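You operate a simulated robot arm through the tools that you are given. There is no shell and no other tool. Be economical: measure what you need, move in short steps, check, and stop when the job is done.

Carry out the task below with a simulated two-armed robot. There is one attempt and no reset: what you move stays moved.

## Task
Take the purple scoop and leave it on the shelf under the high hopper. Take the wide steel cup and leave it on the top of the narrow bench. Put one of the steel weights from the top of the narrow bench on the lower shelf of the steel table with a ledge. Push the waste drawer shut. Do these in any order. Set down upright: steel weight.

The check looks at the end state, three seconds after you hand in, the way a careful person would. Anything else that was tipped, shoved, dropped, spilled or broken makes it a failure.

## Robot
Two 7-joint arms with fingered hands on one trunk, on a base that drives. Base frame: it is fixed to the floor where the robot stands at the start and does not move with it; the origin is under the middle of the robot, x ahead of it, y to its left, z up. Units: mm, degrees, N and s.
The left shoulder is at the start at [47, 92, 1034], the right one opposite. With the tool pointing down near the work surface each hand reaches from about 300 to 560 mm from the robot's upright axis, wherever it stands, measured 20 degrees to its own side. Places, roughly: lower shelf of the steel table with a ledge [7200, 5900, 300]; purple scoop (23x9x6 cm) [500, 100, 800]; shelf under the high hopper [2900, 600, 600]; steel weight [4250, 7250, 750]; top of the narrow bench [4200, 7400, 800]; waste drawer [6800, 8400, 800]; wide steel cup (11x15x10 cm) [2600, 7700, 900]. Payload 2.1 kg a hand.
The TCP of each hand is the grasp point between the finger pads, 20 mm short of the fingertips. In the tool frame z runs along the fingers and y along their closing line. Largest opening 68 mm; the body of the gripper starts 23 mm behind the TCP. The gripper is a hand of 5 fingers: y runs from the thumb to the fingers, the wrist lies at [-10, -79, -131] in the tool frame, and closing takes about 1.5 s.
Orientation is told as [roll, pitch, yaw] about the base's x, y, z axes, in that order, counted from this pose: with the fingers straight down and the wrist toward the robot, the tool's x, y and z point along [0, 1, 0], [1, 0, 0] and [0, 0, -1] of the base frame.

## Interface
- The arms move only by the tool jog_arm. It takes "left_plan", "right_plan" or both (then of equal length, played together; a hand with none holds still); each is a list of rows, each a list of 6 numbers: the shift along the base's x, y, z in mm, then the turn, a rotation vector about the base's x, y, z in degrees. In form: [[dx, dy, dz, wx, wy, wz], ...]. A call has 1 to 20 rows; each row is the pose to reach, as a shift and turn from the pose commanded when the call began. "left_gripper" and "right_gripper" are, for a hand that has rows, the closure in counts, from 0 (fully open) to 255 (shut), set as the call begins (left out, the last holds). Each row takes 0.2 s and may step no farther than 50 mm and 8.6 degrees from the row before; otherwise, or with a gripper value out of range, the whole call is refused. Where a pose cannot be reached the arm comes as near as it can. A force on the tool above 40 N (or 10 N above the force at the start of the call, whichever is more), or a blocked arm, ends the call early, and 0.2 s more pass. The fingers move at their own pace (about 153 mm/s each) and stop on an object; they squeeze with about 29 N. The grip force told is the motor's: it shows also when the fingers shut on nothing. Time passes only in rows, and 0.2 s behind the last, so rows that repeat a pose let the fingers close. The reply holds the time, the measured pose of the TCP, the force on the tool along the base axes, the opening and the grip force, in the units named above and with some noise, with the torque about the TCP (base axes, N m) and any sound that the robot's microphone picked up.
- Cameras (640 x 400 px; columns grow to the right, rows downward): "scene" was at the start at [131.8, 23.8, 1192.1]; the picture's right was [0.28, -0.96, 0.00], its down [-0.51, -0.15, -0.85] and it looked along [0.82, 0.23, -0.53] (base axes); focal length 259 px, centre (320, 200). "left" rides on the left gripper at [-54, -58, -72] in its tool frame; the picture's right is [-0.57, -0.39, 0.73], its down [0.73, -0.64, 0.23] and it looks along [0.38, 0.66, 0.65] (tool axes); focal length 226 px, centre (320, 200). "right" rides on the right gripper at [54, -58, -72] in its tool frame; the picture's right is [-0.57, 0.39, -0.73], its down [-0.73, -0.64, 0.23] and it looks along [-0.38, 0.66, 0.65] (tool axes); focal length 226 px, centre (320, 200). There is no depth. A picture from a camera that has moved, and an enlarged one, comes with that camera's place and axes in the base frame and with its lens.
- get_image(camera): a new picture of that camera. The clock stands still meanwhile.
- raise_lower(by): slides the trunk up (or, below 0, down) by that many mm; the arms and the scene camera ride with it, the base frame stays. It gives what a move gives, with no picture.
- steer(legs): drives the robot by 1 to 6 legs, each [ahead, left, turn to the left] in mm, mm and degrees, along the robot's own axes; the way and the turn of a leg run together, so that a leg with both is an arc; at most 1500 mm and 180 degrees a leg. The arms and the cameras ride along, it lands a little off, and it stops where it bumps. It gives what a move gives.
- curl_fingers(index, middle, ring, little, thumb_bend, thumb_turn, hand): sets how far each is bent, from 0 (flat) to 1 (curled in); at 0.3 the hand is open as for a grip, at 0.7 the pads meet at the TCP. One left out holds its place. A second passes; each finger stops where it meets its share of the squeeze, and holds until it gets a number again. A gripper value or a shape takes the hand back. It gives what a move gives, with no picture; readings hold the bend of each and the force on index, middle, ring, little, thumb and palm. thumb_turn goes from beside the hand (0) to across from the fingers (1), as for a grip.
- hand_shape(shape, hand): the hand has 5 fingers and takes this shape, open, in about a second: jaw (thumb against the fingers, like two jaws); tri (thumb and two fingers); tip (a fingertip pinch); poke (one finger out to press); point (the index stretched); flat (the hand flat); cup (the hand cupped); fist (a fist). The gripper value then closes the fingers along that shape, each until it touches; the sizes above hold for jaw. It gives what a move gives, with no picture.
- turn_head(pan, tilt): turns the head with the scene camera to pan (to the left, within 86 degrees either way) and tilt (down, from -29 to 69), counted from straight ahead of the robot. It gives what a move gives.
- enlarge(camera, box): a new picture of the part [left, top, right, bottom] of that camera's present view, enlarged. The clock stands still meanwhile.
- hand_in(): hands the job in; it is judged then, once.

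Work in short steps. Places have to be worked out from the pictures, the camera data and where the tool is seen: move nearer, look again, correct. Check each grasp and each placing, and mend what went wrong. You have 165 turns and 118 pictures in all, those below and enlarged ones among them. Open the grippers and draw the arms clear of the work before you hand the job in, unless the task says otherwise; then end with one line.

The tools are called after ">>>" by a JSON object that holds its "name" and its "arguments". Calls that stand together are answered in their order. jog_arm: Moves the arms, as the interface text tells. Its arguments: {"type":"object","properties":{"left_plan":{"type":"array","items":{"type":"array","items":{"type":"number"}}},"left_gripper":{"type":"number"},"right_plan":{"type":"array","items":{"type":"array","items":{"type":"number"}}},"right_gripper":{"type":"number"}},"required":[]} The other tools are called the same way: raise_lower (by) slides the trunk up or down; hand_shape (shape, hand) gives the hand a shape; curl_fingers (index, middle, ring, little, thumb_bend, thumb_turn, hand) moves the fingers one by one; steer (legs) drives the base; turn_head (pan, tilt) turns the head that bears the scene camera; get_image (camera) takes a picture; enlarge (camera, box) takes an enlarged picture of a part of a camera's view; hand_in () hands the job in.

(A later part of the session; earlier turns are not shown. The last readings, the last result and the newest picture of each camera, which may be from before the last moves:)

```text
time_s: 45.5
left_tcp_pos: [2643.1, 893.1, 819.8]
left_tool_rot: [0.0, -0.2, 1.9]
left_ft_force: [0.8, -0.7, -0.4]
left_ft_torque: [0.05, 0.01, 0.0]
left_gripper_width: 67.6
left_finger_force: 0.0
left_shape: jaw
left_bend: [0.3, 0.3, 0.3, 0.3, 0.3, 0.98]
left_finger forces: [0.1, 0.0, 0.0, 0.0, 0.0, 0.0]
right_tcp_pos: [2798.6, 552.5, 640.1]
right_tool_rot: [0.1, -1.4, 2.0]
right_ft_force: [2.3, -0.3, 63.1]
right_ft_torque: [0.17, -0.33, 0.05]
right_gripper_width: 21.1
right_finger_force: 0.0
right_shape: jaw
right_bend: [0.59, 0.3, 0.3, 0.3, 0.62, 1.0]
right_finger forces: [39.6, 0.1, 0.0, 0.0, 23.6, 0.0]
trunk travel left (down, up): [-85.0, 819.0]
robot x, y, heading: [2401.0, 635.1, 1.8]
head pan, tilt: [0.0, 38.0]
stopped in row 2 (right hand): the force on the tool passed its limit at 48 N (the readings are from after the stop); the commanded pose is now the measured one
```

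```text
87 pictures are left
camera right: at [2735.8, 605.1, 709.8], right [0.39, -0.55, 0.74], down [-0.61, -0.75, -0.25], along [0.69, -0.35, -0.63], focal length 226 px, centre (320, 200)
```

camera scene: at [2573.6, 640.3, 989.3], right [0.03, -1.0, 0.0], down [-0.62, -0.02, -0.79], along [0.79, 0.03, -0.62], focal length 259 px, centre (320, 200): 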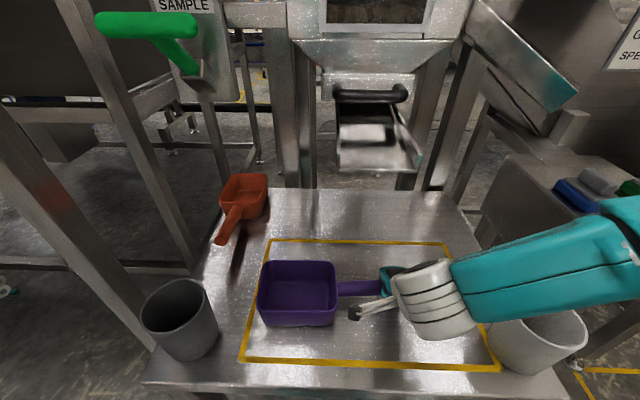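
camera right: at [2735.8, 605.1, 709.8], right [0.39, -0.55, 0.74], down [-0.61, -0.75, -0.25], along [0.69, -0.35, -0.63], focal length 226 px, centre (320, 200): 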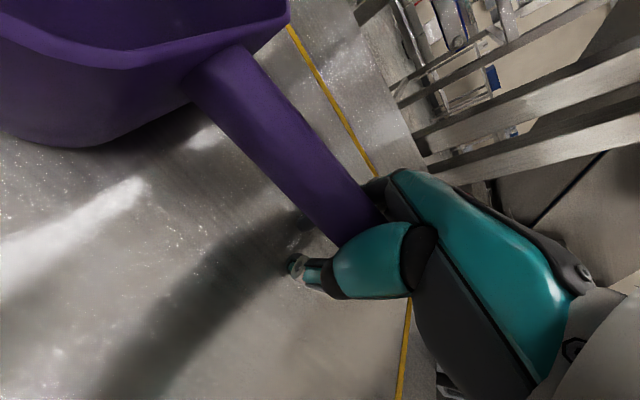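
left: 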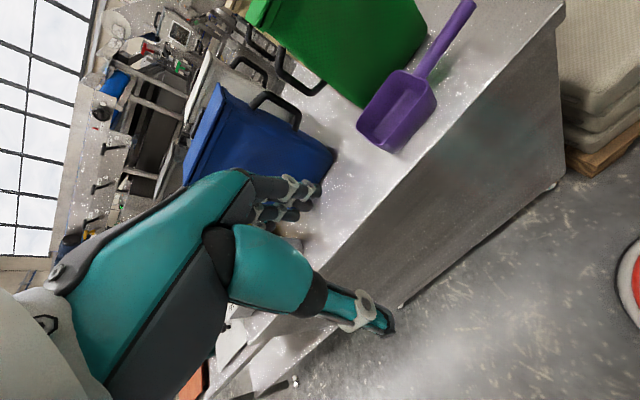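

The fingertips straighten against the shelf as they open. I raise the hand a little while they finish opening.

>>> {"name": "jog_arm", "arguments": {"right_plan": [[0, 0, 8, 0, 0, 0], [0, 0, 14, 0, 0, 0], [0, 0, 16, 0, 0, 0], [0, 0, 16, 0, 0, 0], [0, 0, 16, 0, 0, 0]], "right_gripper": 0}}

>>> {"name": "get_image", "arguments": {"camera": "right"}}

>>> {"name": "get_image", "arguments": {"camera": "scene"}}

```text
time_s: 46.7
left_tcp_pos: [2645.9, 892.9, 816.8]
left_tool_rot: [0.0, 0.0, 1.9]
left_ft_force: [1.5, 0.0, -0.6]
left_ft_torque: [-0.01, -0.01, 0.01]
left_gripper_width: 67.7
left_finger_force: 0.1
left_shape: jaw
left_bend: [0.3, 0.3, 0.3, 0.3, 0.3, 0.98]
left_finger forces: [0.0, 0.1, 0.1, 0.0, 0.0, 0.1]
right_tcp_pos: [2797.7, 550.3, 649.9]
right_tool_rot: [-0.1, -0.3, 2.0]
right_ft_force: [-0.1, 0.0, 0.5]
right_ft_torque: [-0.01, 0.0, -0.02]
right_gripper_width: 67.6
right_finger_force: 0.0
right_shape: jaw
right_bend: [0.3, 0.3, 0.3, 0.3, 0.3, 0.98]
right_finger forces: [0.0, 0.0, 0.0, 0.0, 0.0, 0.0]
trunk travel left (down, up): [-85.0, 819.0]
robot x, y, heading: [2401.3, 636.1, 2.1]
head pan, tilt: [0.0, 38.0]
```

```text
86 pictures are left
camera right: at [2736.8, 603.2, 720.2], right [0.4, -0.55, 0.73], down [-0.61, -0.75, -0.23], along [0.68, -0.35, -0.64], focal length 226 px, centre (320, 200)
```

right: 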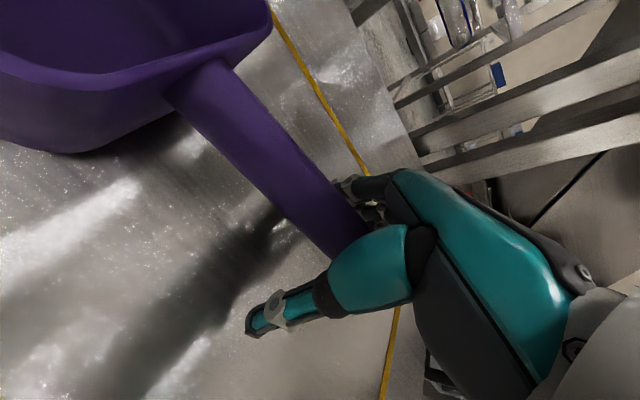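

```text
85 pictures are left
camera scene: at [2574.1, 640.3, 989.0], right [0.03, -1.0, 0.0], down [-0.62, -0.02, -0.79], along [0.79, 0.03, -0.62], focal length 259 px, centre (320, 200)
```

scene: 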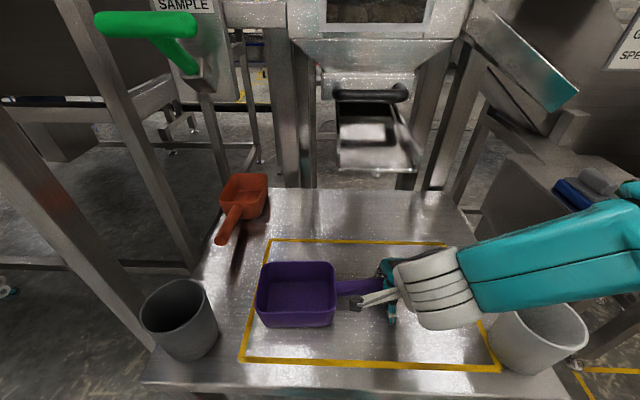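

The hand is open and the scoop rests on the shelf. I lift straight up, then back toward the robot.

>>> {"name": "jog_arm", "arguments": {"right_plan": [[0, 0, 30, 0, 0, 0], [-5, 0, 60, 0, 0, 0], [-15, 0, 95, 0, 0, 0], [-30, 0, 135, 0, 0, 0], [-50, -20, 175, 0, 0, 0], [-80, -50, 190, 0, 0, 0], [-110, -80, 200, 0, 0, 0], [-110, -80, 200, 0, 0, 0]]}}

>>> {"name": "get_image", "arguments": {"camera": "scene"}}

```text
time_s: 48.5
left_tcp_pos: [2644.7, 892.9, 817.6]
left_tool_rot: [0.0, 0.0, 2.0]
left_ft_force: [-0.9, 0.0, 0.6]
left_ft_torque: [0.02, -0.02, -0.01]
left_gripper_width: 67.6
left_finger_force: 0.0
left_shape: jaw
left_bend: [0.3, 0.3, 0.3, 0.3, 0.3, 0.98]
left_finger forces: [0.0, 0.0, 0.0, 0.0, 0.0, 0.0]
right_tcp_pos: [2688.5, 468.9, 851.7]
right_tool_rot: [-0.2, -0.1, 1.9]
right_ft_force: [-0.9, 0.1, -0.3]
right_ft_torque: [-0.02, 0.0, -0.02]
right_gripper_width: 67.6
right_finger_force: 0.1
right_shape: jaw
right_bend: [0.3, 0.3, 0.3, 0.3, 0.3, 0.98]
right_finger forces: [0.0, 0.1, 0.1, 0.0, 0.0, 0.0]
trunk travel left (down, up): [-85.0, 819.0]
robot x, y, heading: [2400.8, 636.8, 1.9]
head pan, tilt: [0.0, 38.0]
```

```text
84 pictures are left
camera scene: at [2574.0, 640.3, 989.1], right [0.03, -1.0, 0.0], down [-0.62, -0.02, -0.79], along [0.79, 0.03, -0.62], focal length 259 px, centre (320, 200)
```

scene: 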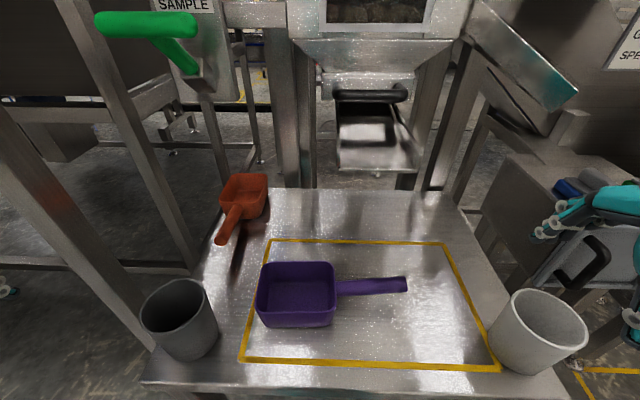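

The scoop is in place. I back off, raise the trunk again and look to the left (+y), where the next jobs are.

>>> {"name": "steer", "arguments": {"legs": [[-600, 0, 0]]}}

>>> {"name": "raise_lower", "arguments": {"by": 190}}

>>> {"name": "turn_head", "arguments": {"pan": 86, "tilt": 15}}

>>> {"name": "get_image", "arguments": {"camera": "scene"}}

```text
time_s: 51.9
left_tcp_pos: [2034.6, 872.1, 816.3]
left_tool_rot: [-0.1, -0.1, 2.4]
left_ft_force: [-1.1, -0.2, 1.0]
left_ft_torque: [-0.04, 0.02, 0.02]
left_gripper_width: 67.5
left_finger_force: 0.0
left_shape: jaw
left_bend: [0.3, 0.3, 0.3, 0.3, 0.3, 0.98]
left_finger forces: [0.0, 0.1, 0.0, 0.0, 0.1, 0.0]
right_tcp_pos: [2078.5, 448.5, 852.3]
right_tool_rot: [-0.1, -0.3, 2.3]
right_ft_force: [0.1, 0.2, 0.5]
right_ft_torque: [-0.01, 0.01, -0.01]
right_gripper_width: 67.9
right_finger_force: 0.1
right_shape: jaw
right_bend: [0.3, 0.3, 0.3, 0.3, 0.3, 0.98]
right_finger forces: [0.0, 0.0, 0.0, 0.0, 0.0, 0.1]
trunk travel left (down, up): [-85.0, 819.0]
robot x, y, heading: [1792.5, 609.1, 2.1]
head pan, tilt: [0.0, 38.0]
```

```text
time_s: 54.0
left_tcp_pos: [2033.3, 873.3, 1006.4]
left_tool_rot: [0.0, -0.1, 2.3]
left_ft_force: [0.9, 0.5, -0.1]
left_ft_torque: [-0.03, -0.04, -0.03]
left_gripper_width: 67.8
left_finger_force: 0.1
left_shape: jaw
left_bend: [0.3, 0.3, 0.3, 0.3, 0.3, 0.98]
left_finger forces: [0.0, 0.0, 0.0, 0.0, 0.0, 0.1]
right_tcp_pos: [2078.7, 447.5, 1042.4]
right_tool_rot: [0.0, -0.3, 2.3]
right_ft_force: [0.1, 0.0, -0.7]
right_ft_torque: [-0.02, 0.0, 0.01]
right_gripper_width: 67.8
right_finger_force: 0.0
right_shape: jaw
right_bend: [0.3, 0.3, 0.3, 0.3, 0.3, 0.98]
right_finger forces: [0.0, 0.1, 0.0, 0.0, 0.0, 0.0]
trunk travel left (down, up): [-275.0, 629.0]
robot x, y, heading: [1787.5, 614.1, 2.2]
head pan, tilt: [0.0, 38.0]
```

```text
time_s: 55.6
left_tcp_pos: [2033.0, 873.1, 1007.1]
left_tool_rot: [0.0, 0.0, 2.3]
left_ft_force: [-0.2, -1.1, -0.3]
left_ft_torque: [-0.01, 0.02, 0.01]
left_gripper_width: 67.7
left_finger_force: 0.1
left_shape: jaw
left_bend: [0.3, 0.3, 0.3, 0.3, 0.3, 0.98]
left_finger forces: [0.1, 0.0, 0.0, 0.1, 0.0, 0.0]
right_tcp_pos: [2078.9, 448.4, 1041.6]
right_tool_rot: [-0.1, -0.3, 2.3]
right_ft_force: [-0.2, 1.7, 0.2]
right_ft_torque: [0.03, 0.03, 0.05]
right_gripper_width: 67.6
right_finger_force: 0.1
right_shape: jaw
right_bend: [0.3, 0.3, 0.3, 0.3, 0.3, 0.98]
right_finger forces: [0.1, 0.0, 0.0, 0.0, 0.0, 0.1]
trunk travel left (down, up): [-275.0, 629.0]
robot x, y, heading: [1791.0, 614.7, 2.2]
head pan, tilt: [85.9, 15.0]
```

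```text
83 pictures are left
camera scene: at [1838.4, 706.7, 1219.2], right [1.0, -0.03, 0.0], down [-0.01, -0.26, -0.97], along [0.03, 0.97, -0.26], focal length 259 px, centre (320, 200)
```

scene: 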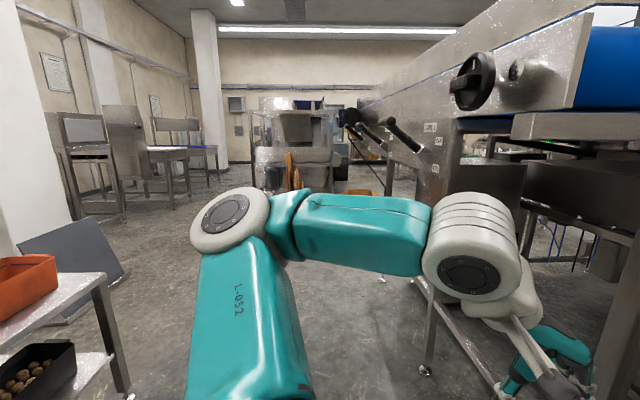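

There is an aisle toward +y between the bench (x<950) and the conveyor (x>~2200). I back to x≈1500, turn left 88° and look ahead.

>>> {"name": "steer", "arguments": {"legs": [[-200, 0, 0], [0, 0, 88]]}}

>>> {"name": "turn_head", "arguments": {"pan": 0, "tilt": 12}}

>>> {"name": "get_image", "arguments": {"camera": "scene"}}

```text
time_s: 60.9
left_tcp_pos: [1347.0, 860.9, 1007.0]
left_tool_rot: [0.1, 0.0, 89.6]
left_ft_force: [0.8, 0.1, 0.3]
left_ft_torque: [0.02, 0.0, 0.01]
left_gripper_width: 67.7
left_finger_force: 0.1
left_shape: jaw
left_bend: [0.3, 0.3, 0.3, 0.3, 0.3, 0.98]
left_finger forces: [0.0, 0.1, 0.1, 0.0, 0.0, 0.0]
right_tcp_pos: [1773.9, 885.6, 1041.3]
right_tool_rot: [-0.1, -0.3, 89.6]
right_ft_force: [0.4, 0.2, -0.5]
right_ft_torque: [0.02, -0.03, 0.0]
right_gripper_width: 67.7
right_finger_force: 0.0
right_shape: jaw
right_bend: [0.3, 0.3, 0.3, 0.3, 0.3, 0.98]
right_finger forces: [0.1, 0.0, 0.0, 0.1, 0.1, 0.1]
trunk travel left (down, up): [-275.0, 629.0]
robot x, y, heading: [1595.3, 601.9, 89.4]
head pan, tilt: [85.9, 15.0]
```

```text
time_s: 62.5
left_tcp_pos: [1346.9, 858.8, 1007.4]
left_tool_rot: [0.0, 0.0, 89.8]
left_ft_force: [0.9, -0.3, -0.1]
left_ft_torque: [0.02, 0.01, -0.01]
left_gripper_width: 67.7
left_finger_force: 0.1
left_shape: jaw
left_bend: [0.3, 0.3, 0.3, 0.3, 0.3, 0.98]
left_finger forces: [0.0, 0.0, 0.0, 0.0, 0.0, 0.0]
right_tcp_pos: [1772.7, 885.9, 1042.2]
right_tool_rot: [-0.1, -0.3, 89.7]
right_ft_force: [0.0, 0.7, 0.5]
right_ft_torque: [0.0, 0.0, 0.0]
right_gripper_width: 67.8
right_finger_force: 0.0
right_shape: jaw
right_bend: [0.3, 0.3, 0.3, 0.3, 0.3, 0.98]
right_finger forces: [0.0, 0.0, 0.0, 0.0, 0.1, 0.1]
trunk travel left (down, up): [-275.0, 629.0]
robot x, y, heading: [1594.9, 601.3, 89.6]
head pan, tilt: [0.0, 12.0]
```

```text
82 pictures are left
camera scene: at [1593.8, 744.4, 1224.1], right [1.0, 0.0, 0.0], down [0.0, -0.21, -0.98], along [0.0, 0.98, -0.21], focal length 259 px, centre (320, 200)
```

scene: 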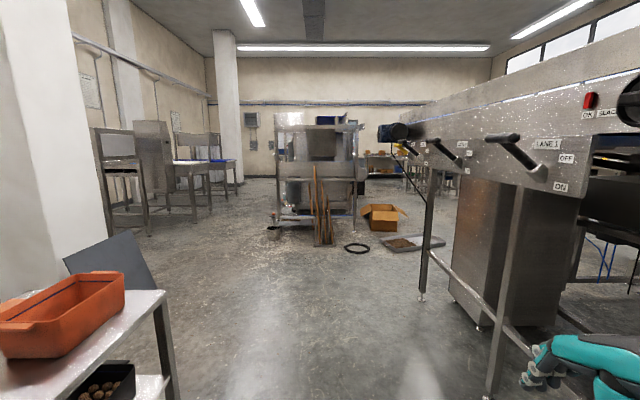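

A rack with planks stands at about x 900–2050, y 4000; I can pass it on the left (x≈300). First ahead to y≈2550.

>>> {"name": "steer", "arguments": {"legs": [[1000, 100, 0], [950, 250, 0]]}}

>>> {"name": "get_image", "arguments": {"camera": "scene"}}

```text
time_s: 72.5
left_tcp_pos: [1023.4, 2831.4, 1007.4]
left_tool_rot: [0.0, -0.1, 88.0]
left_ft_force: [-0.3, -0.7, -0.8]
left_ft_torque: [-0.02, -0.02, 0.0]
left_gripper_width: 67.8
left_finger_force: 0.0
left_shape: jaw
left_bend: [0.3, 0.3, 0.3, 0.3, 0.3, 0.98]
left_finger forces: [0.0, 0.0, 0.1, 0.1, 0.1, 0.1]
right_tcp_pos: [1451.4, 2844.3, 1042.6]
right_tool_rot: [-0.1, -0.3, 88.1]
right_ft_force: [-0.7, -0.1, -0.4]
right_ft_torque: [0.02, 0.01, -0.01]
right_gripper_width: 67.6
right_finger_force: 0.1
right_shape: jaw
right_bend: [0.3, 0.3, 0.3, 0.3, 0.3, 0.98]
right_finger forces: [0.0, 0.1, 0.0, 0.1, 0.0, 0.0]
trunk travel left (down, up): [-275.0, 629.0]
robot x, y, heading: [1267.1, 2569.2, 87.9]
head pan, tilt: [0.0, 12.0]
```

```text
81 pictures are left
camera scene: at [1267.2, 2708.5, 1224.1], right [1.0, -0.03, 0.0], down [-0.01, -0.21, -0.98], along [0.03, 0.98, -0.21], focal length 259 px, centre (320, 200)
```

scene: 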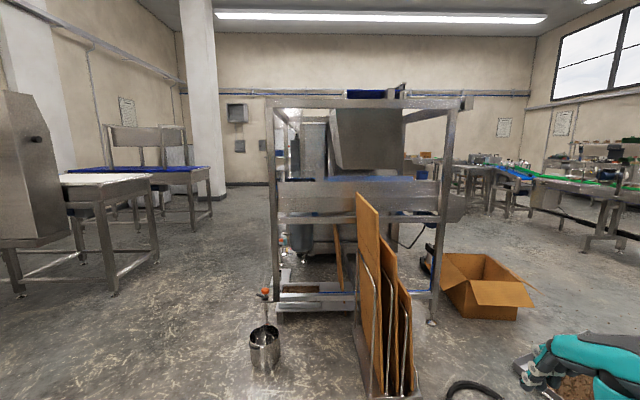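

Clear lane at x≈250 left of the bucket and rack. I drive diagonally left, then ahead to y≈5300.

>>> {"name": "steer", "arguments": {"legs": [[640, 560, 2], [640, 490, 0], [1400, 0, 0]]}}

>>> {"name": "turn_head", "arguments": {"pan": -40, "tilt": 12}}

>>> {"name": "get_image", "arguments": {"camera": "scene"}}

```text
time_s: 87.2
left_tcp_pos: [-8.9, 5451.1, 1006.7]
left_tool_rot: [0.0, 0.0, 89.7]
left_ft_force: [1.1, 0.3, 0.1]
left_ft_torque: [0.01, 0.05, -0.04]
left_gripper_width: 67.5
left_finger_force: 0.1
left_shape: jaw
left_bend: [0.3, 0.3, 0.3, 0.3, 0.3, 0.98]
left_finger forces: [0.0, 0.0, 0.1, 0.0, 0.0, 0.0]
right_tcp_pos: [417.8, 5476.9, 1041.3]
right_tool_rot: [0.0, -0.3, 89.7]
right_ft_force: [-0.4, 0.2, 0.4]
right_ft_torque: [0.01, 0.0, -0.02]
right_gripper_width: 67.7
right_finger_force: 0.1
right_shape: jaw
right_bend: [0.3, 0.3, 0.3, 0.3, 0.3, 0.98]
right_finger forces: [0.0, 0.1, 0.1, 0.0, 0.0, 0.0]
trunk travel left (down, up): [-275.0, 629.0]
robot x, y, heading: [238.8, 5193.8, 89.7]
head pan, tilt: [0.0, 12.0]
```

```text
time_s: 88.2
left_tcp_pos: [-9.2, 5451.3, 1008.0]
left_tool_rot: [0.0, 0.1, 89.6]
left_ft_force: [0.0, 1.1, -0.5]
left_ft_torque: [0.0, -0.02, -0.06]
left_gripper_width: 67.7
left_finger_force: 0.1
left_shape: jaw
left_bend: [0.3, 0.3, 0.3, 0.3, 0.3, 0.98]
left_finger forces: [0.0, 0.1, 0.0, 0.0, 0.0, 0.0]
right_tcp_pos: [417.2, 5476.6, 1042.3]
right_tool_rot: [-0.2, -0.4, 89.6]
right_ft_force: [-0.5, -0.3, -0.7]
right_ft_torque: [0.01, -0.01, 0.01]
right_gripper_width: 67.9
right_finger_force: 0.1
right_shape: jaw
right_bend: [0.3, 0.3, 0.3, 0.3, 0.3, 0.98]
right_finger forces: [0.0, 0.0, 0.0, 0.0, 0.1, 0.0]
trunk travel left (down, up): [-275.0, 629.0]
robot x, y, heading: [238.5, 5197.8, 89.9]
head pan, tilt: [-40.0, 12.0]
```

```text
80 pictures are left
camera scene: at [297.7, 5313.8, 1224.1], right [0.76, -0.65, 0.0], down [-0.13, -0.16, -0.98], along [0.63, 0.75, -0.21], focal length 259 px, centre (320, 200)
```

scene: 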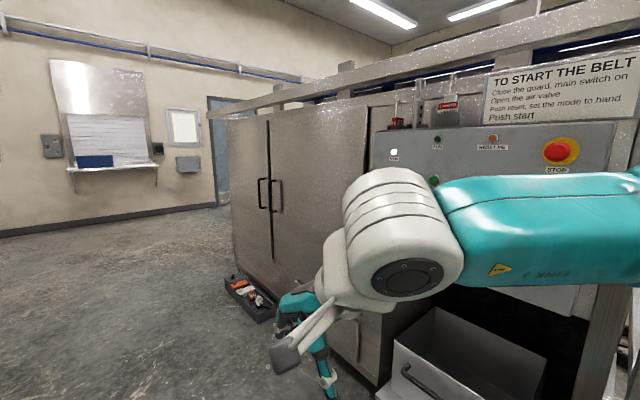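

A long machine flanks the right up to y≈7800; the wall lies at y≈10400. I drive on to y≈8400 and look round its end.

>>> {"name": "steer", "arguments": {"legs": [[1100, 0, 0], [1100, 0, 0], [1000, 0, 0]]}}

>>> {"name": "turn_head", "arguments": {"pan": -75, "tilt": 12}}

>>> {"name": "get_image", "arguments": {"camera": "scene"}}

```text
time_s: 104.0
left_tcp_pos: [72.4, 8671.3, 1008.0]
left_tool_rot: [-0.1, 0.0, 89.3]
left_ft_force: [0.1, -1.3, 0.3]
left_ft_torque: [-0.03, 0.05, 0.01]
left_gripper_width: 67.9
left_finger_force: 0.0
left_shape: jaw
left_bend: [0.3, 0.3, 0.3, 0.3, 0.3, 0.98]
left_finger forces: [0.0, 0.1, 0.0, 0.0, 0.1, 0.1]
right_tcp_pos: [497.7, 8693.7, 1041.7]
right_tool_rot: [0.0, -0.3, 89.4]
right_ft_force: [0.4, 0.3, -0.7]
right_ft_torque: [0.01, 0.03, 0.0]
right_gripper_width: 67.7
right_finger_force: 0.0
right_shape: jaw
right_bend: [0.3, 0.3, 0.3, 0.3, 0.3, 0.98]
right_finger forces: [0.1, 0.0, 0.0, 0.0, 0.0, 0.0]
trunk travel left (down, up): [-275.0, 629.0]
robot x, y, heading: [318.9, 8415.6, 89.4]
head pan, tilt: [-40.0, 12.0]
```

```text
time_s: 105.0
left_tcp_pos: [71.7, 8670.5, 1007.0]
left_tool_rot: [0.0, 0.0, 89.4]
left_ft_force: [-0.3, -1.0, -0.2]
left_ft_torque: [0.02, 0.0, 0.03]
left_gripper_width: 67.7
left_finger_force: 0.1
left_shape: jaw
left_bend: [0.3, 0.3, 0.3, 0.3, 0.3, 0.98]
left_finger forces: [0.0, 0.0, 0.1, 0.0, 0.0, 0.1]
right_tcp_pos: [499.1, 8694.7, 1041.7]
right_tool_rot: [-0.1, -0.3, 89.3]
right_ft_force: [0.4, 0.3, 0.0]
right_ft_torque: [-0.01, 0.02, -0.01]
right_gripper_width: 67.7
right_finger_force: 0.1
right_shape: jaw
right_bend: [0.3, 0.3, 0.3, 0.3, 0.3, 0.98]
right_finger forces: [0.0, 0.0, 0.0, 0.0, 0.0, 0.0]
trunk travel left (down, up): [-275.0, 629.0]
robot x, y, heading: [320.2, 8412.6, 89.1]
head pan, tilt: [-75.0, 12.0]
```

```text
79 pictures are left
camera scene: at [407.7, 8484.0, 1224.1], right [0.25, -0.97, 0.0], down [-0.2, -0.05, -0.98], along [0.95, 0.24, -0.21], focal length 259 px, centre (320, 200)
```

scene: 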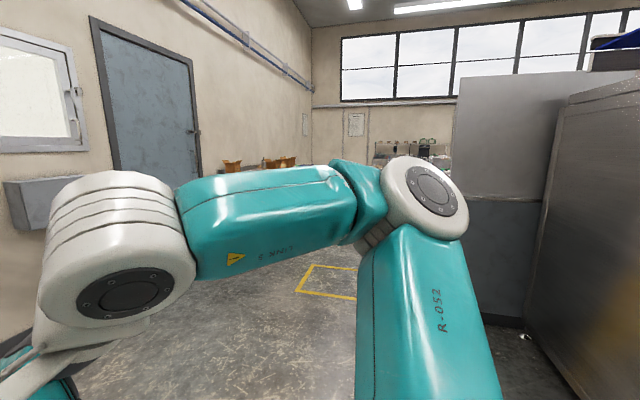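

There is a way round between the machine end and the wall. I go on to y≈8800, turn right to face +x and look.

>>> {"name": "steer", "arguments": {"legs": [[350, 0, 0], [0, 0, -89]]}}

>>> {"name": "turn_head", "arguments": {"pan": 0, "tilt": 12}}

>>> {"name": "get_image", "arguments": {"camera": "scene"}}

```text
time_s: 111.0
left_tcp_pos: [581.6, 9006.9, 1009.0]
left_tool_rot: [-0.1, 0.0, -0.5]
left_ft_force: [0.1, -0.2, 0.2]
left_ft_torque: [0.02, -0.04, 0.0]
left_gripper_width: 67.9
left_finger_force: 0.1
left_shape: jaw
left_bend: [0.3, 0.3, 0.3, 0.3, 0.3, 0.98]
left_finger forces: [0.0, 0.0, 0.0, 0.0, 0.0, 0.0]
right_tcp_pos: [604.8, 8580.8, 1042.5]
right_tool_rot: [0.0, -0.3, -0.5]
right_ft_force: [-0.1, -0.5, 0.4]
right_ft_torque: [0.01, -0.01, -0.03]
right_gripper_width: 67.8
right_finger_force: 0.1
right_shape: jaw
right_bend: [0.3, 0.3, 0.3, 0.3, 0.3, 0.98]
right_finger forces: [0.1, 0.1, 0.0, 0.1, 0.0, 0.1]
trunk travel left (down, up): [-275.0, 629.0]
robot x, y, heading: [321.5, 8759.7, -0.4]
head pan, tilt: [-75.0, 12.0]
```

```text
time_s: 112.5
left_tcp_pos: [580.4, 9006.7, 1007.9]
left_tool_rot: [0.1, 0.0, -0.4]
left_ft_force: [0.5, -0.1, 0.9]
left_ft_torque: [0.02, -0.02, 0.01]
left_gripper_width: 67.9
left_finger_force: 0.0
left_shape: jaw
left_bend: [0.3, 0.3, 0.3, 0.3, 0.3, 0.98]
left_finger forces: [0.0, 0.0, 0.1, 0.0, 0.0, 0.0]
right_tcp_pos: [604.4, 8579.9, 1042.8]
right_tool_rot: [-0.1, -0.3, -0.6]
right_ft_force: [0.7, 0.3, -0.3]
right_ft_torque: [0.02, -0.01, -0.04]
right_gripper_width: 67.8
right_finger_force: 0.1
right_shape: jaw
right_bend: [0.3, 0.3, 0.3, 0.3, 0.3, 0.98]
right_finger forces: [0.0, 0.0, 0.0, 0.0, 0.0, 0.1]
trunk travel left (down, up): [-275.0, 629.0]
robot x, y, heading: [323.7, 8763.4, -0.6]
head pan, tilt: [0.0, 12.0]
```

```text
78 pictures are left
camera scene: at [463.0, 8756.9, 1224.1], right [-0.01, -1.0, 0.0], down [-0.21, 0.0, -0.98], along [0.98, -0.01, -0.21], focal length 259 px, centre (320, 200)
```

scene: 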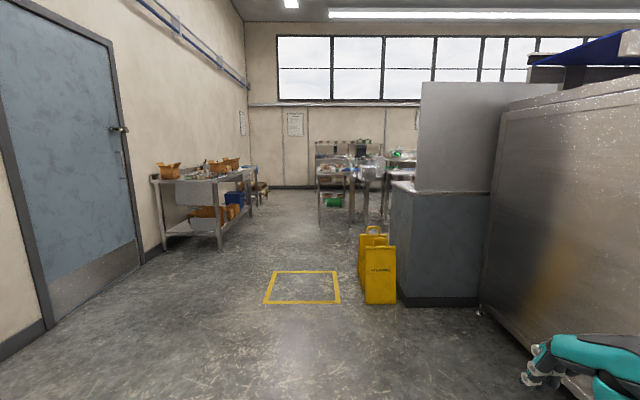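

A blue-grey counter with an upright panel stands near x 2300+, y<8100; the cup should be on it. I drive on to x≈2400, y≈8900, and look right.

>>> {"name": "steer", "arguments": {"legs": [[1050, 80, 0], [1050, 80, 0]]}}

>>> {"name": "turn_head", "arguments": {"pan": -70, "tilt": 20}}

>>> {"name": "get_image", "arguments": {"camera": "scene"}}

```text
time_s: 122.9
left_tcp_pos: [2655.3, 9183.9, 1007.6]
left_tool_rot: [0.1, 0.0, 1.1]
left_ft_force: [-0.2, -0.5, -0.1]
left_ft_torque: [-0.01, 0.0, 0.0]
left_gripper_width: 67.8
left_finger_force: 0.0
left_shape: jaw
left_bend: [0.3, 0.3, 0.3, 0.3, 0.3, 0.98]
left_finger forces: [0.0, 0.1, 0.0, 0.0, 0.1, 0.0]
right_tcp_pos: [2693.5, 8758.4, 1042.8]
right_tool_rot: [-0.1, -0.3, 1.0]
right_ft_force: [-0.1, -0.1, 0.5]
right_ft_torque: [0.0, 0.0, -0.02]
right_gripper_width: 67.7
right_finger_force: 0.1
right_shape: jaw
right_bend: [0.3, 0.3, 0.3, 0.3, 0.3, 0.98]
right_finger forces: [0.0, 0.0, 0.0, 0.0, 0.1, 0.0]
trunk travel left (down, up): [-275.0, 629.0]
robot x, y, heading: [2407.6, 8929.6, 1.1]
head pan, tilt: [0.0, 12.0]
```

```text
time_s: 124.3
left_tcp_pos: [2656.8, 9183.5, 1009.0]
left_tool_rot: [0.0, 0.1, 1.2]
left_ft_force: [0.1, -0.3, 0.2]
left_ft_torque: [0.01, -0.01, -0.02]
left_gripper_width: 67.6
left_finger_force: 0.1
left_shape: jaw
left_bend: [0.3, 0.3, 0.3, 0.3, 0.3, 0.98]
left_finger forces: [0.0, 0.1, 0.1, 0.0, 0.0, 0.1]
right_tcp_pos: [2693.2, 8757.5, 1041.7]
right_tool_rot: [-0.1, -0.2, 1.0]
right_ft_force: [-0.8, -0.2, -1.1]
right_ft_torque: [0.01, 0.01, -0.01]
right_gripper_width: 67.9
right_finger_force: 0.1
right_shape: jaw
right_bend: [0.3, 0.3, 0.3, 0.3, 0.3, 0.98]
right_finger forces: [0.0, 0.0, 0.0, 0.0, 0.1, 0.1]
trunk travel left (down, up): [-275.0, 629.0]
robot x, y, heading: [2410.6, 8929.4, 0.9]
head pan, tilt: [-70.0, 20.0]
```

```text
77 pictures are left
camera scene: at [2487.2, 8842.6, 1211.0], right [-0.93, -0.36, 0.0], down [-0.12, 0.32, -0.94], along [0.34, -0.88, -0.34], focal length 259 px, centre (320, 200)
```

scene: 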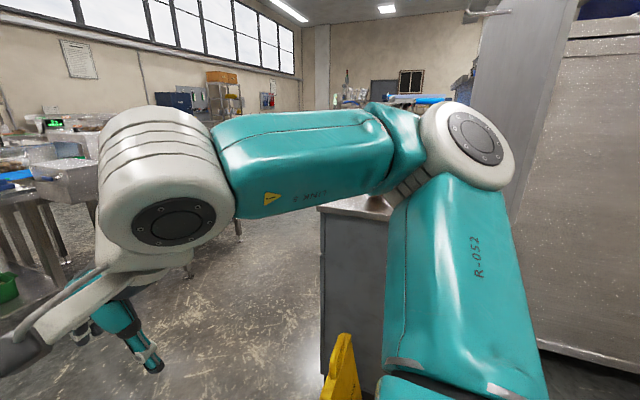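

The counter's +x edge is near x≈2760 and its end near y≈8130. I'll drive ahead 950 mm and look at its open (+x) side.

>>> {"name": "steer", "arguments": {"legs": [[950, -100, 0], [0, 0, -120]]}}

>>> {"name": "turn_head", "arguments": {"pan": 0, "tilt": 18}}

>>> {"name": "get_image", "arguments": {"camera": "scene"}}

```text
time_s: 134.2
left_tcp_pos: [3469.9, 8522.5, 1007.5]
left_tool_rot: [0.0, 0.0, -115.9]
left_ft_force: [0.4, 0.1, -0.1]
left_ft_torque: [-0.02, -0.01, 0.03]
left_gripper_width: 67.5
left_finger_force: 0.0
left_shape: jaw
left_bend: [0.3, 0.3, 0.3, 0.3, 0.3, 0.98]
left_finger forces: [0.0, 0.0, 0.0, 0.0, 0.1, 0.0]
right_tcp_pos: [3073.8, 8682.5, 1042.5]
right_tool_rot: [-0.2, -0.3, -115.9]
right_ft_force: [-0.2, 0.1, -0.4]
right_ft_torque: [0.01, 0.03, 0.01]
right_gripper_width: 67.8
right_finger_force: 0.0
right_shape: jaw
right_bend: [0.3, 0.3, 0.3, 0.3, 0.3, 0.98]
right_finger forces: [0.0, 0.0, 0.0, 0.1, 0.0, 0.0]
trunk travel left (down, up): [-275.0, 629.0]
robot x, y, heading: [3352.1, 8857.5, -115.9]
head pan, tilt: [-70.0, 20.0]
```

```text
time_s: 135.6
left_tcp_pos: [3470.3, 8522.0, 1006.4]
left_tool_rot: [0.0, 0.0, -115.8]
left_ft_force: [0.0, 0.0, 0.1]
left_ft_torque: [-0.02, 0.01, 0.0]
left_gripper_width: 67.7
left_finger_force: 0.1
left_shape: jaw
left_bend: [0.3, 0.3, 0.3, 0.3, 0.3, 0.98]
left_finger forces: [0.0, 0.0, 0.0, 0.1, 0.0, 0.0]
right_tcp_pos: [3072.8, 8683.1, 1042.2]
right_tool_rot: [0.0, -0.3, -115.9]
right_ft_force: [0.3, 0.1, -0.1]
right_ft_torque: [-0.03, -0.02, 0.01]
right_gripper_width: 67.7
right_finger_force: 0.1
right_shape: jaw
right_bend: [0.3, 0.3, 0.3, 0.3, 0.3, 0.98]
right_finger forces: [0.1, 0.0, 0.0, 0.0, 0.1, 0.1]
trunk travel left (down, up): [-275.0, 629.0]
robot x, y, heading: [3357.2, 8860.0, -115.8]
head pan, tilt: [0.0, 18.0]
```

```text
76 pictures are left
camera scene: at [3292.6, 8731.7, 1214.3], right [-0.9, 0.44, 0.0], down [0.14, 0.28, -0.95], along [-0.42, -0.86, -0.31], focal length 259 px, centre (320, 200)
```

scene: 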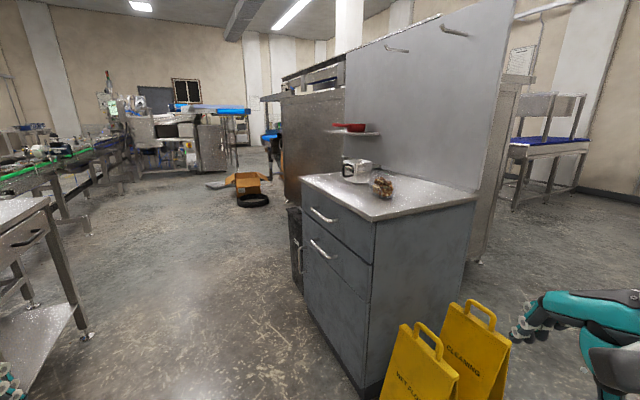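

The counter shows a wide steel cup with a black handle and a bowl of nuts. I enlarge it.

>>> {"name": "enlarge", "arguments": {"camera": "scene", "box": [290, 105, 490, 230]}}

```text
3.20 times, centred on (390, 168) of scene
camera zoom: at [3292.6, 8731.7, 1214.3], right [-0.9, 0.44, 0.0], down [0.14, 0.28, -0.95], along [-0.42, -0.86, -0.31], focal length 830 px, centre (96, 304)
```

zoom: 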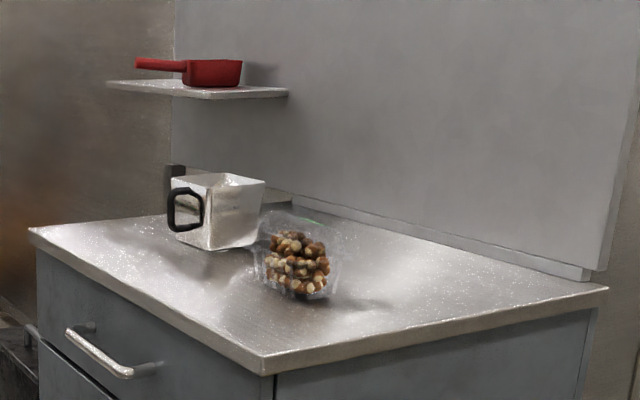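

Square steel cup, handle toward +x, nut punnet beside it. I drive to about (3330, 7800) and face the counter (heading 180°).

>>> {"name": "steer", "arguments": {"legs": [[966, 437, 0], [0, 0, -64]]}}

>>> {"name": "turn_head", "arguments": {"pan": 0, "tilt": 25}}

>>> {"name": "get_image", "arguments": {"camera": "scene"}}

```text
time_s: 143.9
left_tcp_pos: [3077.5, 7551.3, 1007.5]
left_tool_rot: [0.0, 0.0, 179.0]
left_ft_force: [0.9, -0.3, -0.1]
left_ft_torque: [0.01, -0.01, 0.03]
left_gripper_width: 67.7
left_finger_force: 0.1
left_shape: jaw
left_bend: [0.3, 0.3, 0.3, 0.3, 0.3, 0.98]
left_finger forces: [0.0, 0.0, 0.0, 0.0, 0.1, 0.0]
right_tcp_pos: [3054.8, 7979.6, 1041.7]
right_tool_rot: [-0.1, -0.3, 178.9]
right_ft_force: [-0.3, 0.7, 0.5]
right_ft_torque: [0.01, -0.01, 0.02]
right_gripper_width: 67.6
right_finger_force: 0.1
right_shape: jaw
right_bend: [0.3, 0.3, 0.3, 0.3, 0.3, 0.98]
right_finger forces: [0.0, 0.0, 0.0, 0.0, 0.0, 0.0]
trunk travel left (down, up): [-275.0, 629.0]
robot x, y, heading: [3333.8, 7801.1, 179.1]
head pan, tilt: [0.0, 18.0]
```

```text
time_s: 144.6
left_tcp_pos: [3077.2, 7552.6, 1008.4]
left_tool_rot: [0.0, 0.1, 179.0]
left_ft_force: [-0.5, -0.1, 0.5]
left_ft_torque: [0.01, 0.0, 0.01]
left_gripper_width: 67.6
left_finger_force: 0.1
left_shape: jaw
left_bend: [0.3, 0.3, 0.3, 0.3, 0.3, 0.98]
left_finger forces: [0.0, 0.0, 0.1, 0.1, 0.0, 0.2]
right_tcp_pos: [3054.7, 7978.7, 1041.3]
right_tool_rot: [-0.1, -0.3, 179.0]
right_ft_force: [0.0, 0.6, 0.2]
right_ft_torque: [0.01, -0.01, -0.01]
right_gripper_width: 68.0
right_finger_force: 0.1
right_shape: jaw
right_bend: [0.3, 0.3, 0.3, 0.3, 0.3, 0.98]
right_finger forces: [0.1, 0.0, 0.0, 0.0, 0.0, 0.0]
trunk travel left (down, up): [-275.0, 629.0]
robot x, y, heading: [3337.1, 7794.8, 179.2]
head pan, tilt: [0.0, 25.0]
```

```text
74 pictures are left
camera scene: at [3192.9, 7799.0, 1203.0], right [0.02, 1.0, 0.0], down [0.42, -0.01, -0.91], along [-0.91, 0.02, -0.42], focal length 259 px, centre (320, 200)
```

scene: 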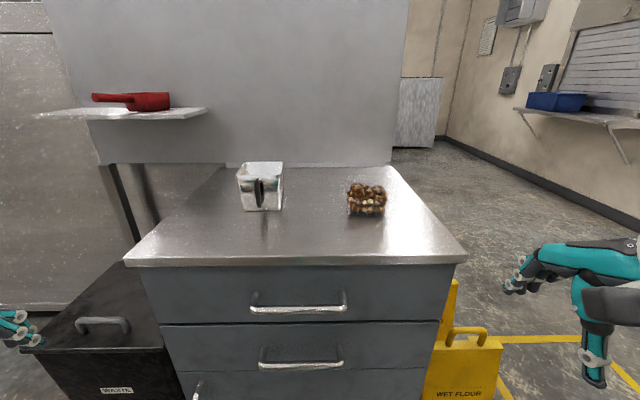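

Counter top is z≈887; the cup spans about x 2460–2565, y 7605–7710, rim z≈987, handle toward me. I'll pinch its +y wall from above, with the right hand yawed 90° (wrist outward), so I turn the hand first here in free space.

>>> {"name": "jog_arm", "arguments": {"right_plan": [[-8, -5, 5, 0, 0, 8], [-16, -10, 10, 0, 0, 16], [-24, -15, 15, 0, 0, 24], [-32, -20, 20, 0, 0, 32], [-40, -25, 25, 0, 0, 40], [-48, -30, 30, 0, 0, 48], [-56, -35, 35, 0, 0, 56], [-64, -40, 40, 0, 0, 64], [-72, -45, 45, 0, 0, 72], [-80, -50, 50, 0, 0, 80], [-88, -55, 55, 0, 0, 88], [-95, -60, 60, 0, 0, 91], [-95, -60, 60, 0, 0, 91]]}}

>>> {"name": "get_image", "arguments": {"camera": "right"}}

```text
time_s: 147.4
left_tcp_pos: [3076.4, 7552.3, 1008.5]
left_tool_rot: [0.0, 0.0, 179.1]
left_ft_force: [0.6, 0.2, -0.7]
left_ft_torque: [0.01, -0.03, 0.0]
left_gripper_width: 67.5
left_finger_force: 0.1
left_shape: jaw
left_bend: [0.3, 0.3, 0.3, 0.3, 0.3, 0.98]
left_finger forces: [0.0, 0.0, 0.1, 0.1, 0.0, 0.0]
right_tcp_pos: [3129.9, 7864.8, 1144.4]
right_tool_rot: [-0.1, -0.3, -90.1]
right_ft_force: [0.8, 0.1, 0.8]
right_ft_torque: [0.0, 0.0, -0.01]
right_gripper_width: 67.7
right_finger_force: 0.1
right_shape: jaw
right_bend: [0.3, 0.3, 0.3, 0.3, 0.3, 0.98]
right_finger forces: [0.0, 0.1, 0.1, 0.1, 0.1, 0.0]
right hand out of reach, approached as far as the arm can: row 6, 7, 8, 9, 10, 11, 12, 13
trunk travel left (down, up): [-275.0, 629.0]
robot x, y, heading: [3334.5, 7796.8, 179.0]
head pan, tilt: [0.0, 25.0]
```

```text
73 pictures are left
camera right: at [3184.8, 7924.0, 1214.3], right [-0.57, -0.38, 0.73], down [-0.73, 0.64, -0.23], along [-0.38, -0.67, -0.64], focal length 226 px, centre (320, 200)
```

right: 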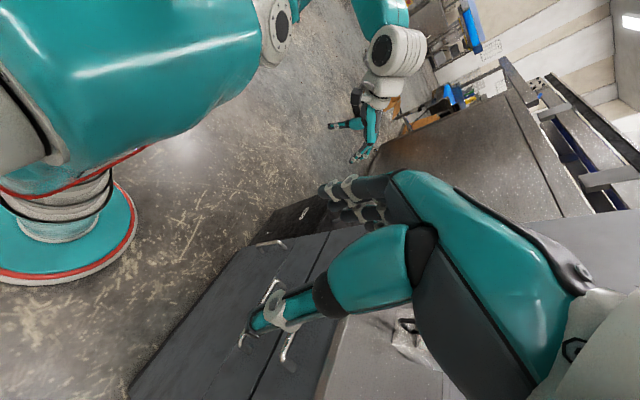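

With the hand this high relative to the shoulder the yawed pose is short of reach. I raise the trunk 190 mm and try the same pose again lower relative to the shoulder.

>>> {"name": "raise_lower", "arguments": {"by": 190}}

>>> {"name": "jog_arm", "arguments": {"right_plan": [[-20, 10, -40, 0, 0, 0], [-40, 20, -80, 0, 0, 0], [-70, 30, -120, 0, 0, 0], [-100, 40, -150, 0, 0, 0], [-140, 50, -175, 0, 0, 0], [-180, 50, -200, 0, 0, 0], [-220, 50, -220, 0, 0, 0], [-260, 50, -235, 0, 0, 0], [-300, 50, -235, 0, 0, 0]]}}

```text
time_s: 149.4
left_tcp_pos: [3076.8, 7551.4, 1197.3]
left_tool_rot: [0.1, 0.0, 179.0]
left_ft_force: [-0.4, 0.2, -0.1]
left_ft_torque: [-0.02, 0.0, -0.01]
left_gripper_width: 67.7
left_finger_force: 0.1
left_shape: jaw
left_bend: [0.3, 0.3, 0.3, 0.3, 0.3, 0.98]
left_finger forces: [0.1, 0.0, 0.0, 0.0, 0.0, 0.1]
right_tcp_pos: [3156.9, 7864.7, 1348.2]
right_tool_rot: [-4.5, -0.1, -90.0]
right_ft_force: [0.5, -0.2, 0.7]
right_ft_torque: [0.01, 0.02, -0.01]
right_gripper_width: 67.6
right_finger_force: 0.1
right_shape: jaw
right_bend: [0.3, 0.3, 0.3, 0.3, 0.3, 0.98]
right_finger forces: [0.0, 0.1, 0.1, 0.0, 0.1, 0.0]
trunk travel left (down, up): [-465.0, 439.0]
robot x, y, heading: [3335.6, 7795.9, 178.9]
head pan, tilt: [0.0, 25.0]
```

```text
refused: row 3 steps farther than a row can; nothing moved
```

I resend with shorter steps.

>>> {"name": "jog_arm", "arguments": {"right_plan": [[-15, 10, -40, 0, 0, 0], [-30, 20, -80, 0, 0, 0], [-50, 30, -120, 0, 0, 0], [-75, 40, -155, 0, 0, 0], [-105, 45, -185, 0, 0, 0], [-140, 50, -210, 0, 0, 0], [-180, 50, -230, 0, 0, 0], [-180, 50, -230, 0, 0, 0]]}}

```text
time_s: 151.2
left_tcp_pos: [3076.9, 7552.1, 1197.4]
left_tool_rot: [0.0, -0.1, 179.0]
left_ft_force: [0.0, 0.6, -0.7]
left_ft_torque: [-0.03, -0.01, -0.03]
left_gripper_width: 67.7
left_finger_force: 0.0
left_shape: jaw
left_bend: [0.3, 0.3, 0.3, 0.3, 0.3, 0.98]
left_finger forces: [0.1, 0.0, 0.0, 0.1, 0.0, 0.0]
right_tcp_pos: [3127.0, 7803.1, 1108.3]
right_tool_rot: [-4.7, -0.3, -90.0]
right_ft_force: [-1.0, 0.6, 0.1]
right_ft_torque: [-0.01, 0.04, 0.01]
right_gripper_width: 68.0
right_finger_force: 0.0
right_shape: jaw
right_bend: [0.3, 0.3, 0.3, 0.3, 0.3, 0.98]
right_finger forces: [0.0, 0.1, 0.1, 0.0, 0.0, 0.0]
right hand out of reach, approached as far as the arm can: row 1, 2, 3, 4, 5, 6, 7, 8
trunk travel left (down, up): [-465.0, 439.0]
robot x, y, heading: [3333.1, 7793.4, 178.9]
head pan, tilt: [0.0, 25.0]
```

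Yaw 90° stays short. I turn the hand back to about 45° and test how far it reaches.

>>> {"name": "jog_arm", "arguments": {"right_plan": [[-10, 20, 0, 0, 0, -8], [-20, 40, 0, 0, 0, -16], [-35, 60, 0, 0, 0, -24], [-60, 80, 0, 0, 0, -32], [-90, 95, 0, 0, 0, -40], [-120, 110, 0, 0, 0, -45], [-160, 115, 0, 0, 0, -45], [-200, 115, 0, 0, 0, -45], [-250, 115, 0, 0, 0, -45], [-290, 115, 0, 0, 0, -45], [-330, 115, 0, 0, 0, -45]]}}

```text
time_s: 153.7
left_tcp_pos: [3077.3, 7553.3, 1198.2]
left_tool_rot: [0.1, -0.1, 179.0]
left_ft_force: [-0.5, -0.3, -0.2]
left_ft_torque: [-0.02, 0.01, -0.02]
left_gripper_width: 68.0
left_finger_force: 0.0
left_shape: jaw
left_bend: [0.3, 0.3, 0.3, 0.3, 0.3, 0.98]
left_finger forces: [0.0, 0.0, 0.0, 0.1, 0.1, 0.0]
right_tcp_pos: [2922.8, 7885.0, 1087.8]
right_tool_rot: [-4.9, -0.3, -135.1]
right_ft_force: [0.6, -0.4, 0.7]
right_ft_torque: [0.0, -0.01, -0.01]
right_gripper_width: 67.9
right_finger_force: 0.0
right_shape: jaw
right_bend: [0.3, 0.3, 0.3, 0.3, 0.3, 0.98]
right_finger forces: [0.1, 0.1, 0.0, 0.1, 0.1, 0.0]
right hand out of reach, approached as far as the arm can: row 8, 9, 10, 11
trunk travel left (down, up): [-465.0, 439.0]
robot x, y, heading: [3335.6, 7798.0, 178.9]
head pan, tilt: [0.0, 25.0]
```

At 45° it reaches 410 mm ahead. I test the opposite yaw (−45°).

>>> {"name": "jog_arm", "arguments": {"right_plan": [[0, 0, 0, 0, 0, -8], [0, 0, 0, 0, 0, -16], [0, 0, 0, 0, 0, -24], [0, 0, 0, 0, 0, -32], [0, 0, 0, 0, 0, -40], [0, 0, 0, 0, 0, -48], [0, 0, 0, 0, 0, -56], [0, 0, 0, 0, 0, -64], [0, 0, 0, 0, 0, -72], [0, 0, 0, 0, 0, -80], [0, 0, 0, 0, 0, -88], [0, 0, 0, 0, 0, -90], [-40, 0, 0, 0, 0, -90], [-80, 0, 0, 0, 0, -90], [-120, 0, 0, 0, 0, -90], [-160, 0, 0, 0, 0, -90]]}}

```text
time_s: 157.1
left_tcp_pos: [3077.6, 7553.7, 1197.7]
left_tool_rot: [0.0, 0.1, 179.0]
left_ft_force: [-0.2, 1.0, -0.5]
left_ft_torque: [0.02, 0.03, 0.0]
left_gripper_width: 67.8
left_finger_force: 0.1
left_shape: jaw
left_bend: [0.3, 0.3, 0.3, 0.3, 0.3, 0.98]
left_finger forces: [0.0, 0.0, 0.0, 0.0, 0.0, 0.0]
right_tcp_pos: [2912.6, 7984.9, 1116.4]
right_tool_rot: [-4.6, -0.1, 134.9]
right_ft_force: [0.3, -0.2, -0.3]
right_ft_torque: [0.05, 0.03, 0.01]
right_gripper_width: 67.9
right_finger_force: 0.1
right_shape: jaw
right_bend: [0.3, 0.3, 0.3, 0.3, 0.3, 0.98]
right_finger forces: [0.0, 0.1, 0.1, 0.0, 0.0, 0.0]
right hand out of reach, approached as far as the arm can: row 5, 6, 7, 8, 9, 10, 11, 12, 13, 14, 15, 16
trunk travel left (down, up): [-465.0, 439.0]
robot x, y, heading: [3337.0, 7796.9, 179.1]
head pan, tilt: [0.0, 25.0]
```

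The hand is still only ~135 mm below the shoulder; nominal reach is about 260 below. I bring it back to default yaw, nearer and down to z≈985, then test the extension there.

>>> {"name": "jog_arm", "arguments": {"right_plan": [[40, -10, -20, 0, 0, 8], [60, -20, -40, 0, 0, 16], [60, -30, -60, 0, 0, 24], [60, -35, -80, 0, 0, 32], [60, -35, -100, 0, 0, 40], [60, -35, -120, 0, 0, 45], [20, -35, -130, 0, 0, 45], [-20, -35, -130, 0, 0, 45], [-60, -35, -130, 0, 0, 45], [-100, -35, -130, 0, 0, 45], [-140, -35, -130, 0, 0, 45], [-140, -35, -130, 0, 0, 45]]}}

```text
time_s: 159.7
left_tcp_pos: [3076.6, 7551.5, 1197.4]
left_tool_rot: [0.0, 0.0, 179.0]
left_ft_force: [0.2, -0.3, -0.3]
left_ft_torque: [0.0, 0.0, 0.0]
left_gripper_width: 67.8
left_finger_force: 0.0
left_shape: jaw
left_bend: [0.3, 0.3, 0.3, 0.3, 0.3, 0.98]
left_finger forces: [0.0, 0.1, 0.1, 0.1, 0.0, 0.0]
right_tcp_pos: [2877.3, 7986.1, 1051.1]
right_tool_rot: [-4.5, -0.2, 180.0]
right_ft_force: [-0.6, 0.5, -0.5]
right_ft_torque: [0.0, 0.01, -0.03]
right_gripper_width: 67.8
right_finger_force: 0.0
right_shape: jaw
right_bend: [0.3, 0.3, 0.3, 0.3, 0.3, 0.98]
right_finger forces: [0.0, 0.1, 0.0, 0.0, 0.0, 0.1]
right hand out of reach, approached as far as the arm can: row 7, 8, 9, 10, 11, 12
trunk travel left (down, up): [-465.0, 439.0]
robot x, y, heading: [3332.9, 7802.8, 179.0]
head pan, tilt: [0.0, 25.0]
```

Results are odd; I look at the arm's posture.

>>> {"name": "turn_head", "arguments": {"pan": -25, "tilt": 40}}

>>> {"name": "get_image", "arguments": {"camera": "scene"}}

```text
time_s: 160.5
left_tcp_pos: [3076.2, 7554.1, 1197.2]
left_tool_rot: [0.1, 0.0, 179.0]
left_ft_force: [0.0, -0.2, 0.3]
left_ft_torque: [0.01, -0.01, -0.05]
left_gripper_width: 67.8
left_finger_force: 0.1
left_shape: jaw
left_bend: [0.3, 0.3, 0.3, 0.3, 0.3, 0.98]
left_finger forces: [0.1, 0.0, 0.0, 0.0, 0.0, 0.0]
right_tcp_pos: [2878.5, 7987.1, 1052.1]
right_tool_rot: [-4.7, -0.1, 180.0]
right_ft_force: [0.6, 0.6, 0.2]
right_ft_torque: [-0.05, -0.01, 0.02]
right_gripper_width: 68.1
right_finger_force: 0.0
right_shape: jaw
right_bend: [0.3, 0.3, 0.3, 0.3, 0.3, 0.98]
right_finger forces: [0.1, 0.0, 0.0, 0.0, 0.0, 0.1]
trunk travel left (down, up): [-465.0, 439.0]
robot x, y, heading: [3333.5, 7796.6, 179.2]
head pan, tilt: [-25.0, 40.0]
```

```text
72 pictures are left
camera scene: at [3232.8, 7834.2, 1371.0], right [0.44, 0.9, 0.0], down [0.58, -0.28, -0.77], along [-0.69, 0.34, -0.64], focal length 259 px, centre (320, 200)
```

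scene: 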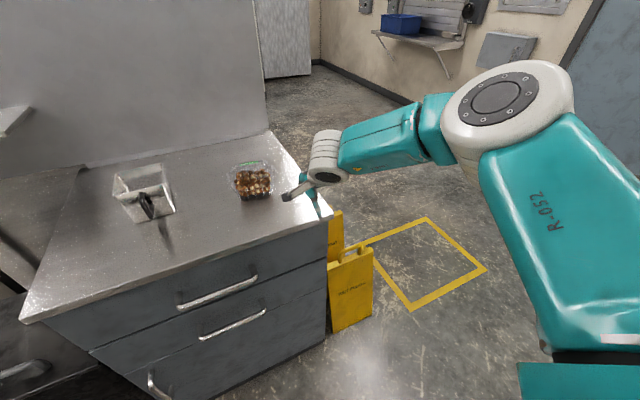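

The elbow is far out, posture otherwise normal; a leftover 4.6° roll remains. I pull the hand back, level it, and then extend again at lower height in default orientation.

>>> {"name": "jog_arm", "arguments": {"right_plan": [[40, 0, 0, -2, 0, 0], [80, 0, 0, -4.6, 0, 0], [120, -5, -20, -4.6, 0, 0], [130, -10, -60, -4.6, 0, 0], [130, -15, -90, -4.6, 0, 0], [90, -20, -90, -4.6, 0, 0], [50, -20, -90, -4.6, 0, 0], [10, -20, -90, -4.6, 0, 0], [10, -20, -90, -4.6, 0, 0]]}}

```text
time_s: 162.5
left_tcp_pos: [3076.3, 7551.0, 1196.6]
left_tool_rot: [0.0, 0.0, 179.0]
left_ft_force: [0.3, 0.1, 0.1]
left_ft_torque: [-0.01, 0.01, -0.01]
left_gripper_width: 67.5
left_finger_force: 0.1
left_shape: jaw
left_bend: [0.3, 0.3, 0.3, 0.3, 0.3, 0.98]
left_finger forces: [0.1, 0.1, 0.0, 0.1, 0.1, 0.0]
right_tcp_pos: [2924.0, 7982.6, 993.9]
right_tool_rot: [0.0, -0.2, 180.0]
right_ft_force: [-0.1, -0.3, -0.2]
right_ft_torque: [0.0, -0.03, -0.01]
right_gripper_width: 68.0
right_finger_force: 0.0
right_shape: jaw
right_bend: [0.3, 0.3, 0.3, 0.3, 0.3, 0.98]
right_finger forces: [0.0, 0.0, 0.1, 0.1, 0.1, 0.1]
right hand out of reach, approached as far as the arm can: row 5, 6, 7, 8, 9
trunk travel left (down, up): [-465.0, 439.0]
robot x, y, heading: [3334.7, 7795.4, 179.1]
head pan, tilt: [-25.0, 40.0]
```

I test moving inward (toward −y) and then down, watching whether the limit clears.

>>> {"name": "jog_arm", "arguments": {"right_plan": [[20, -40, 20, 0, 0, 0], [30, -80, 20, 0, 0, 0], [30, -120, 10, 0, 0, 0], [30, -160, 0, 0, 0, 0], [0, -180, 0, 0, 0, 0], [-40, -180, 0, 0, 0, 0], [-80, -180, 0, 0, 0, 0]]}}

```text
time_s: 164.1
left_tcp_pos: [3077.2, 7551.6, 1196.3]
left_tool_rot: [-0.1, -0.1, 179.1]
left_ft_force: [0.3, 0.2, 0.1]
left_ft_torque: [-0.02, -0.03, -0.02]
left_gripper_width: 67.4
left_finger_force: 0.1
left_shape: jaw
left_bend: [0.3, 0.3, 0.3, 0.3, 0.3, 0.98]
left_finger forces: [0.1, 0.1, 0.0, 0.1, 0.0, 0.0]
right_tcp_pos: [2925.0, 7901.4, 1067.9]
right_tool_rot: [0.2, -0.2, 180.0]
right_ft_force: [-0.5, 0.1, -0.1]
right_ft_torque: [0.01, -0.01, 0.01]
right_gripper_width: 68.0
right_finger_force: 0.1
right_shape: jaw
right_bend: [0.3, 0.3, 0.3, 0.3, 0.3, 0.98]
right_finger forces: [0.0, 0.0, 0.0, 0.0, 0.1, 0.0]
right hand out of reach, approached as far as the arm can: row 2, 3, 4, 5, 6, 7
trunk travel left (down, up): [-465.0, 439.0]
robot x, y, heading: [3336.4, 7796.2, 179.1]
head pan, tilt: [-25.0, 40.0]
```

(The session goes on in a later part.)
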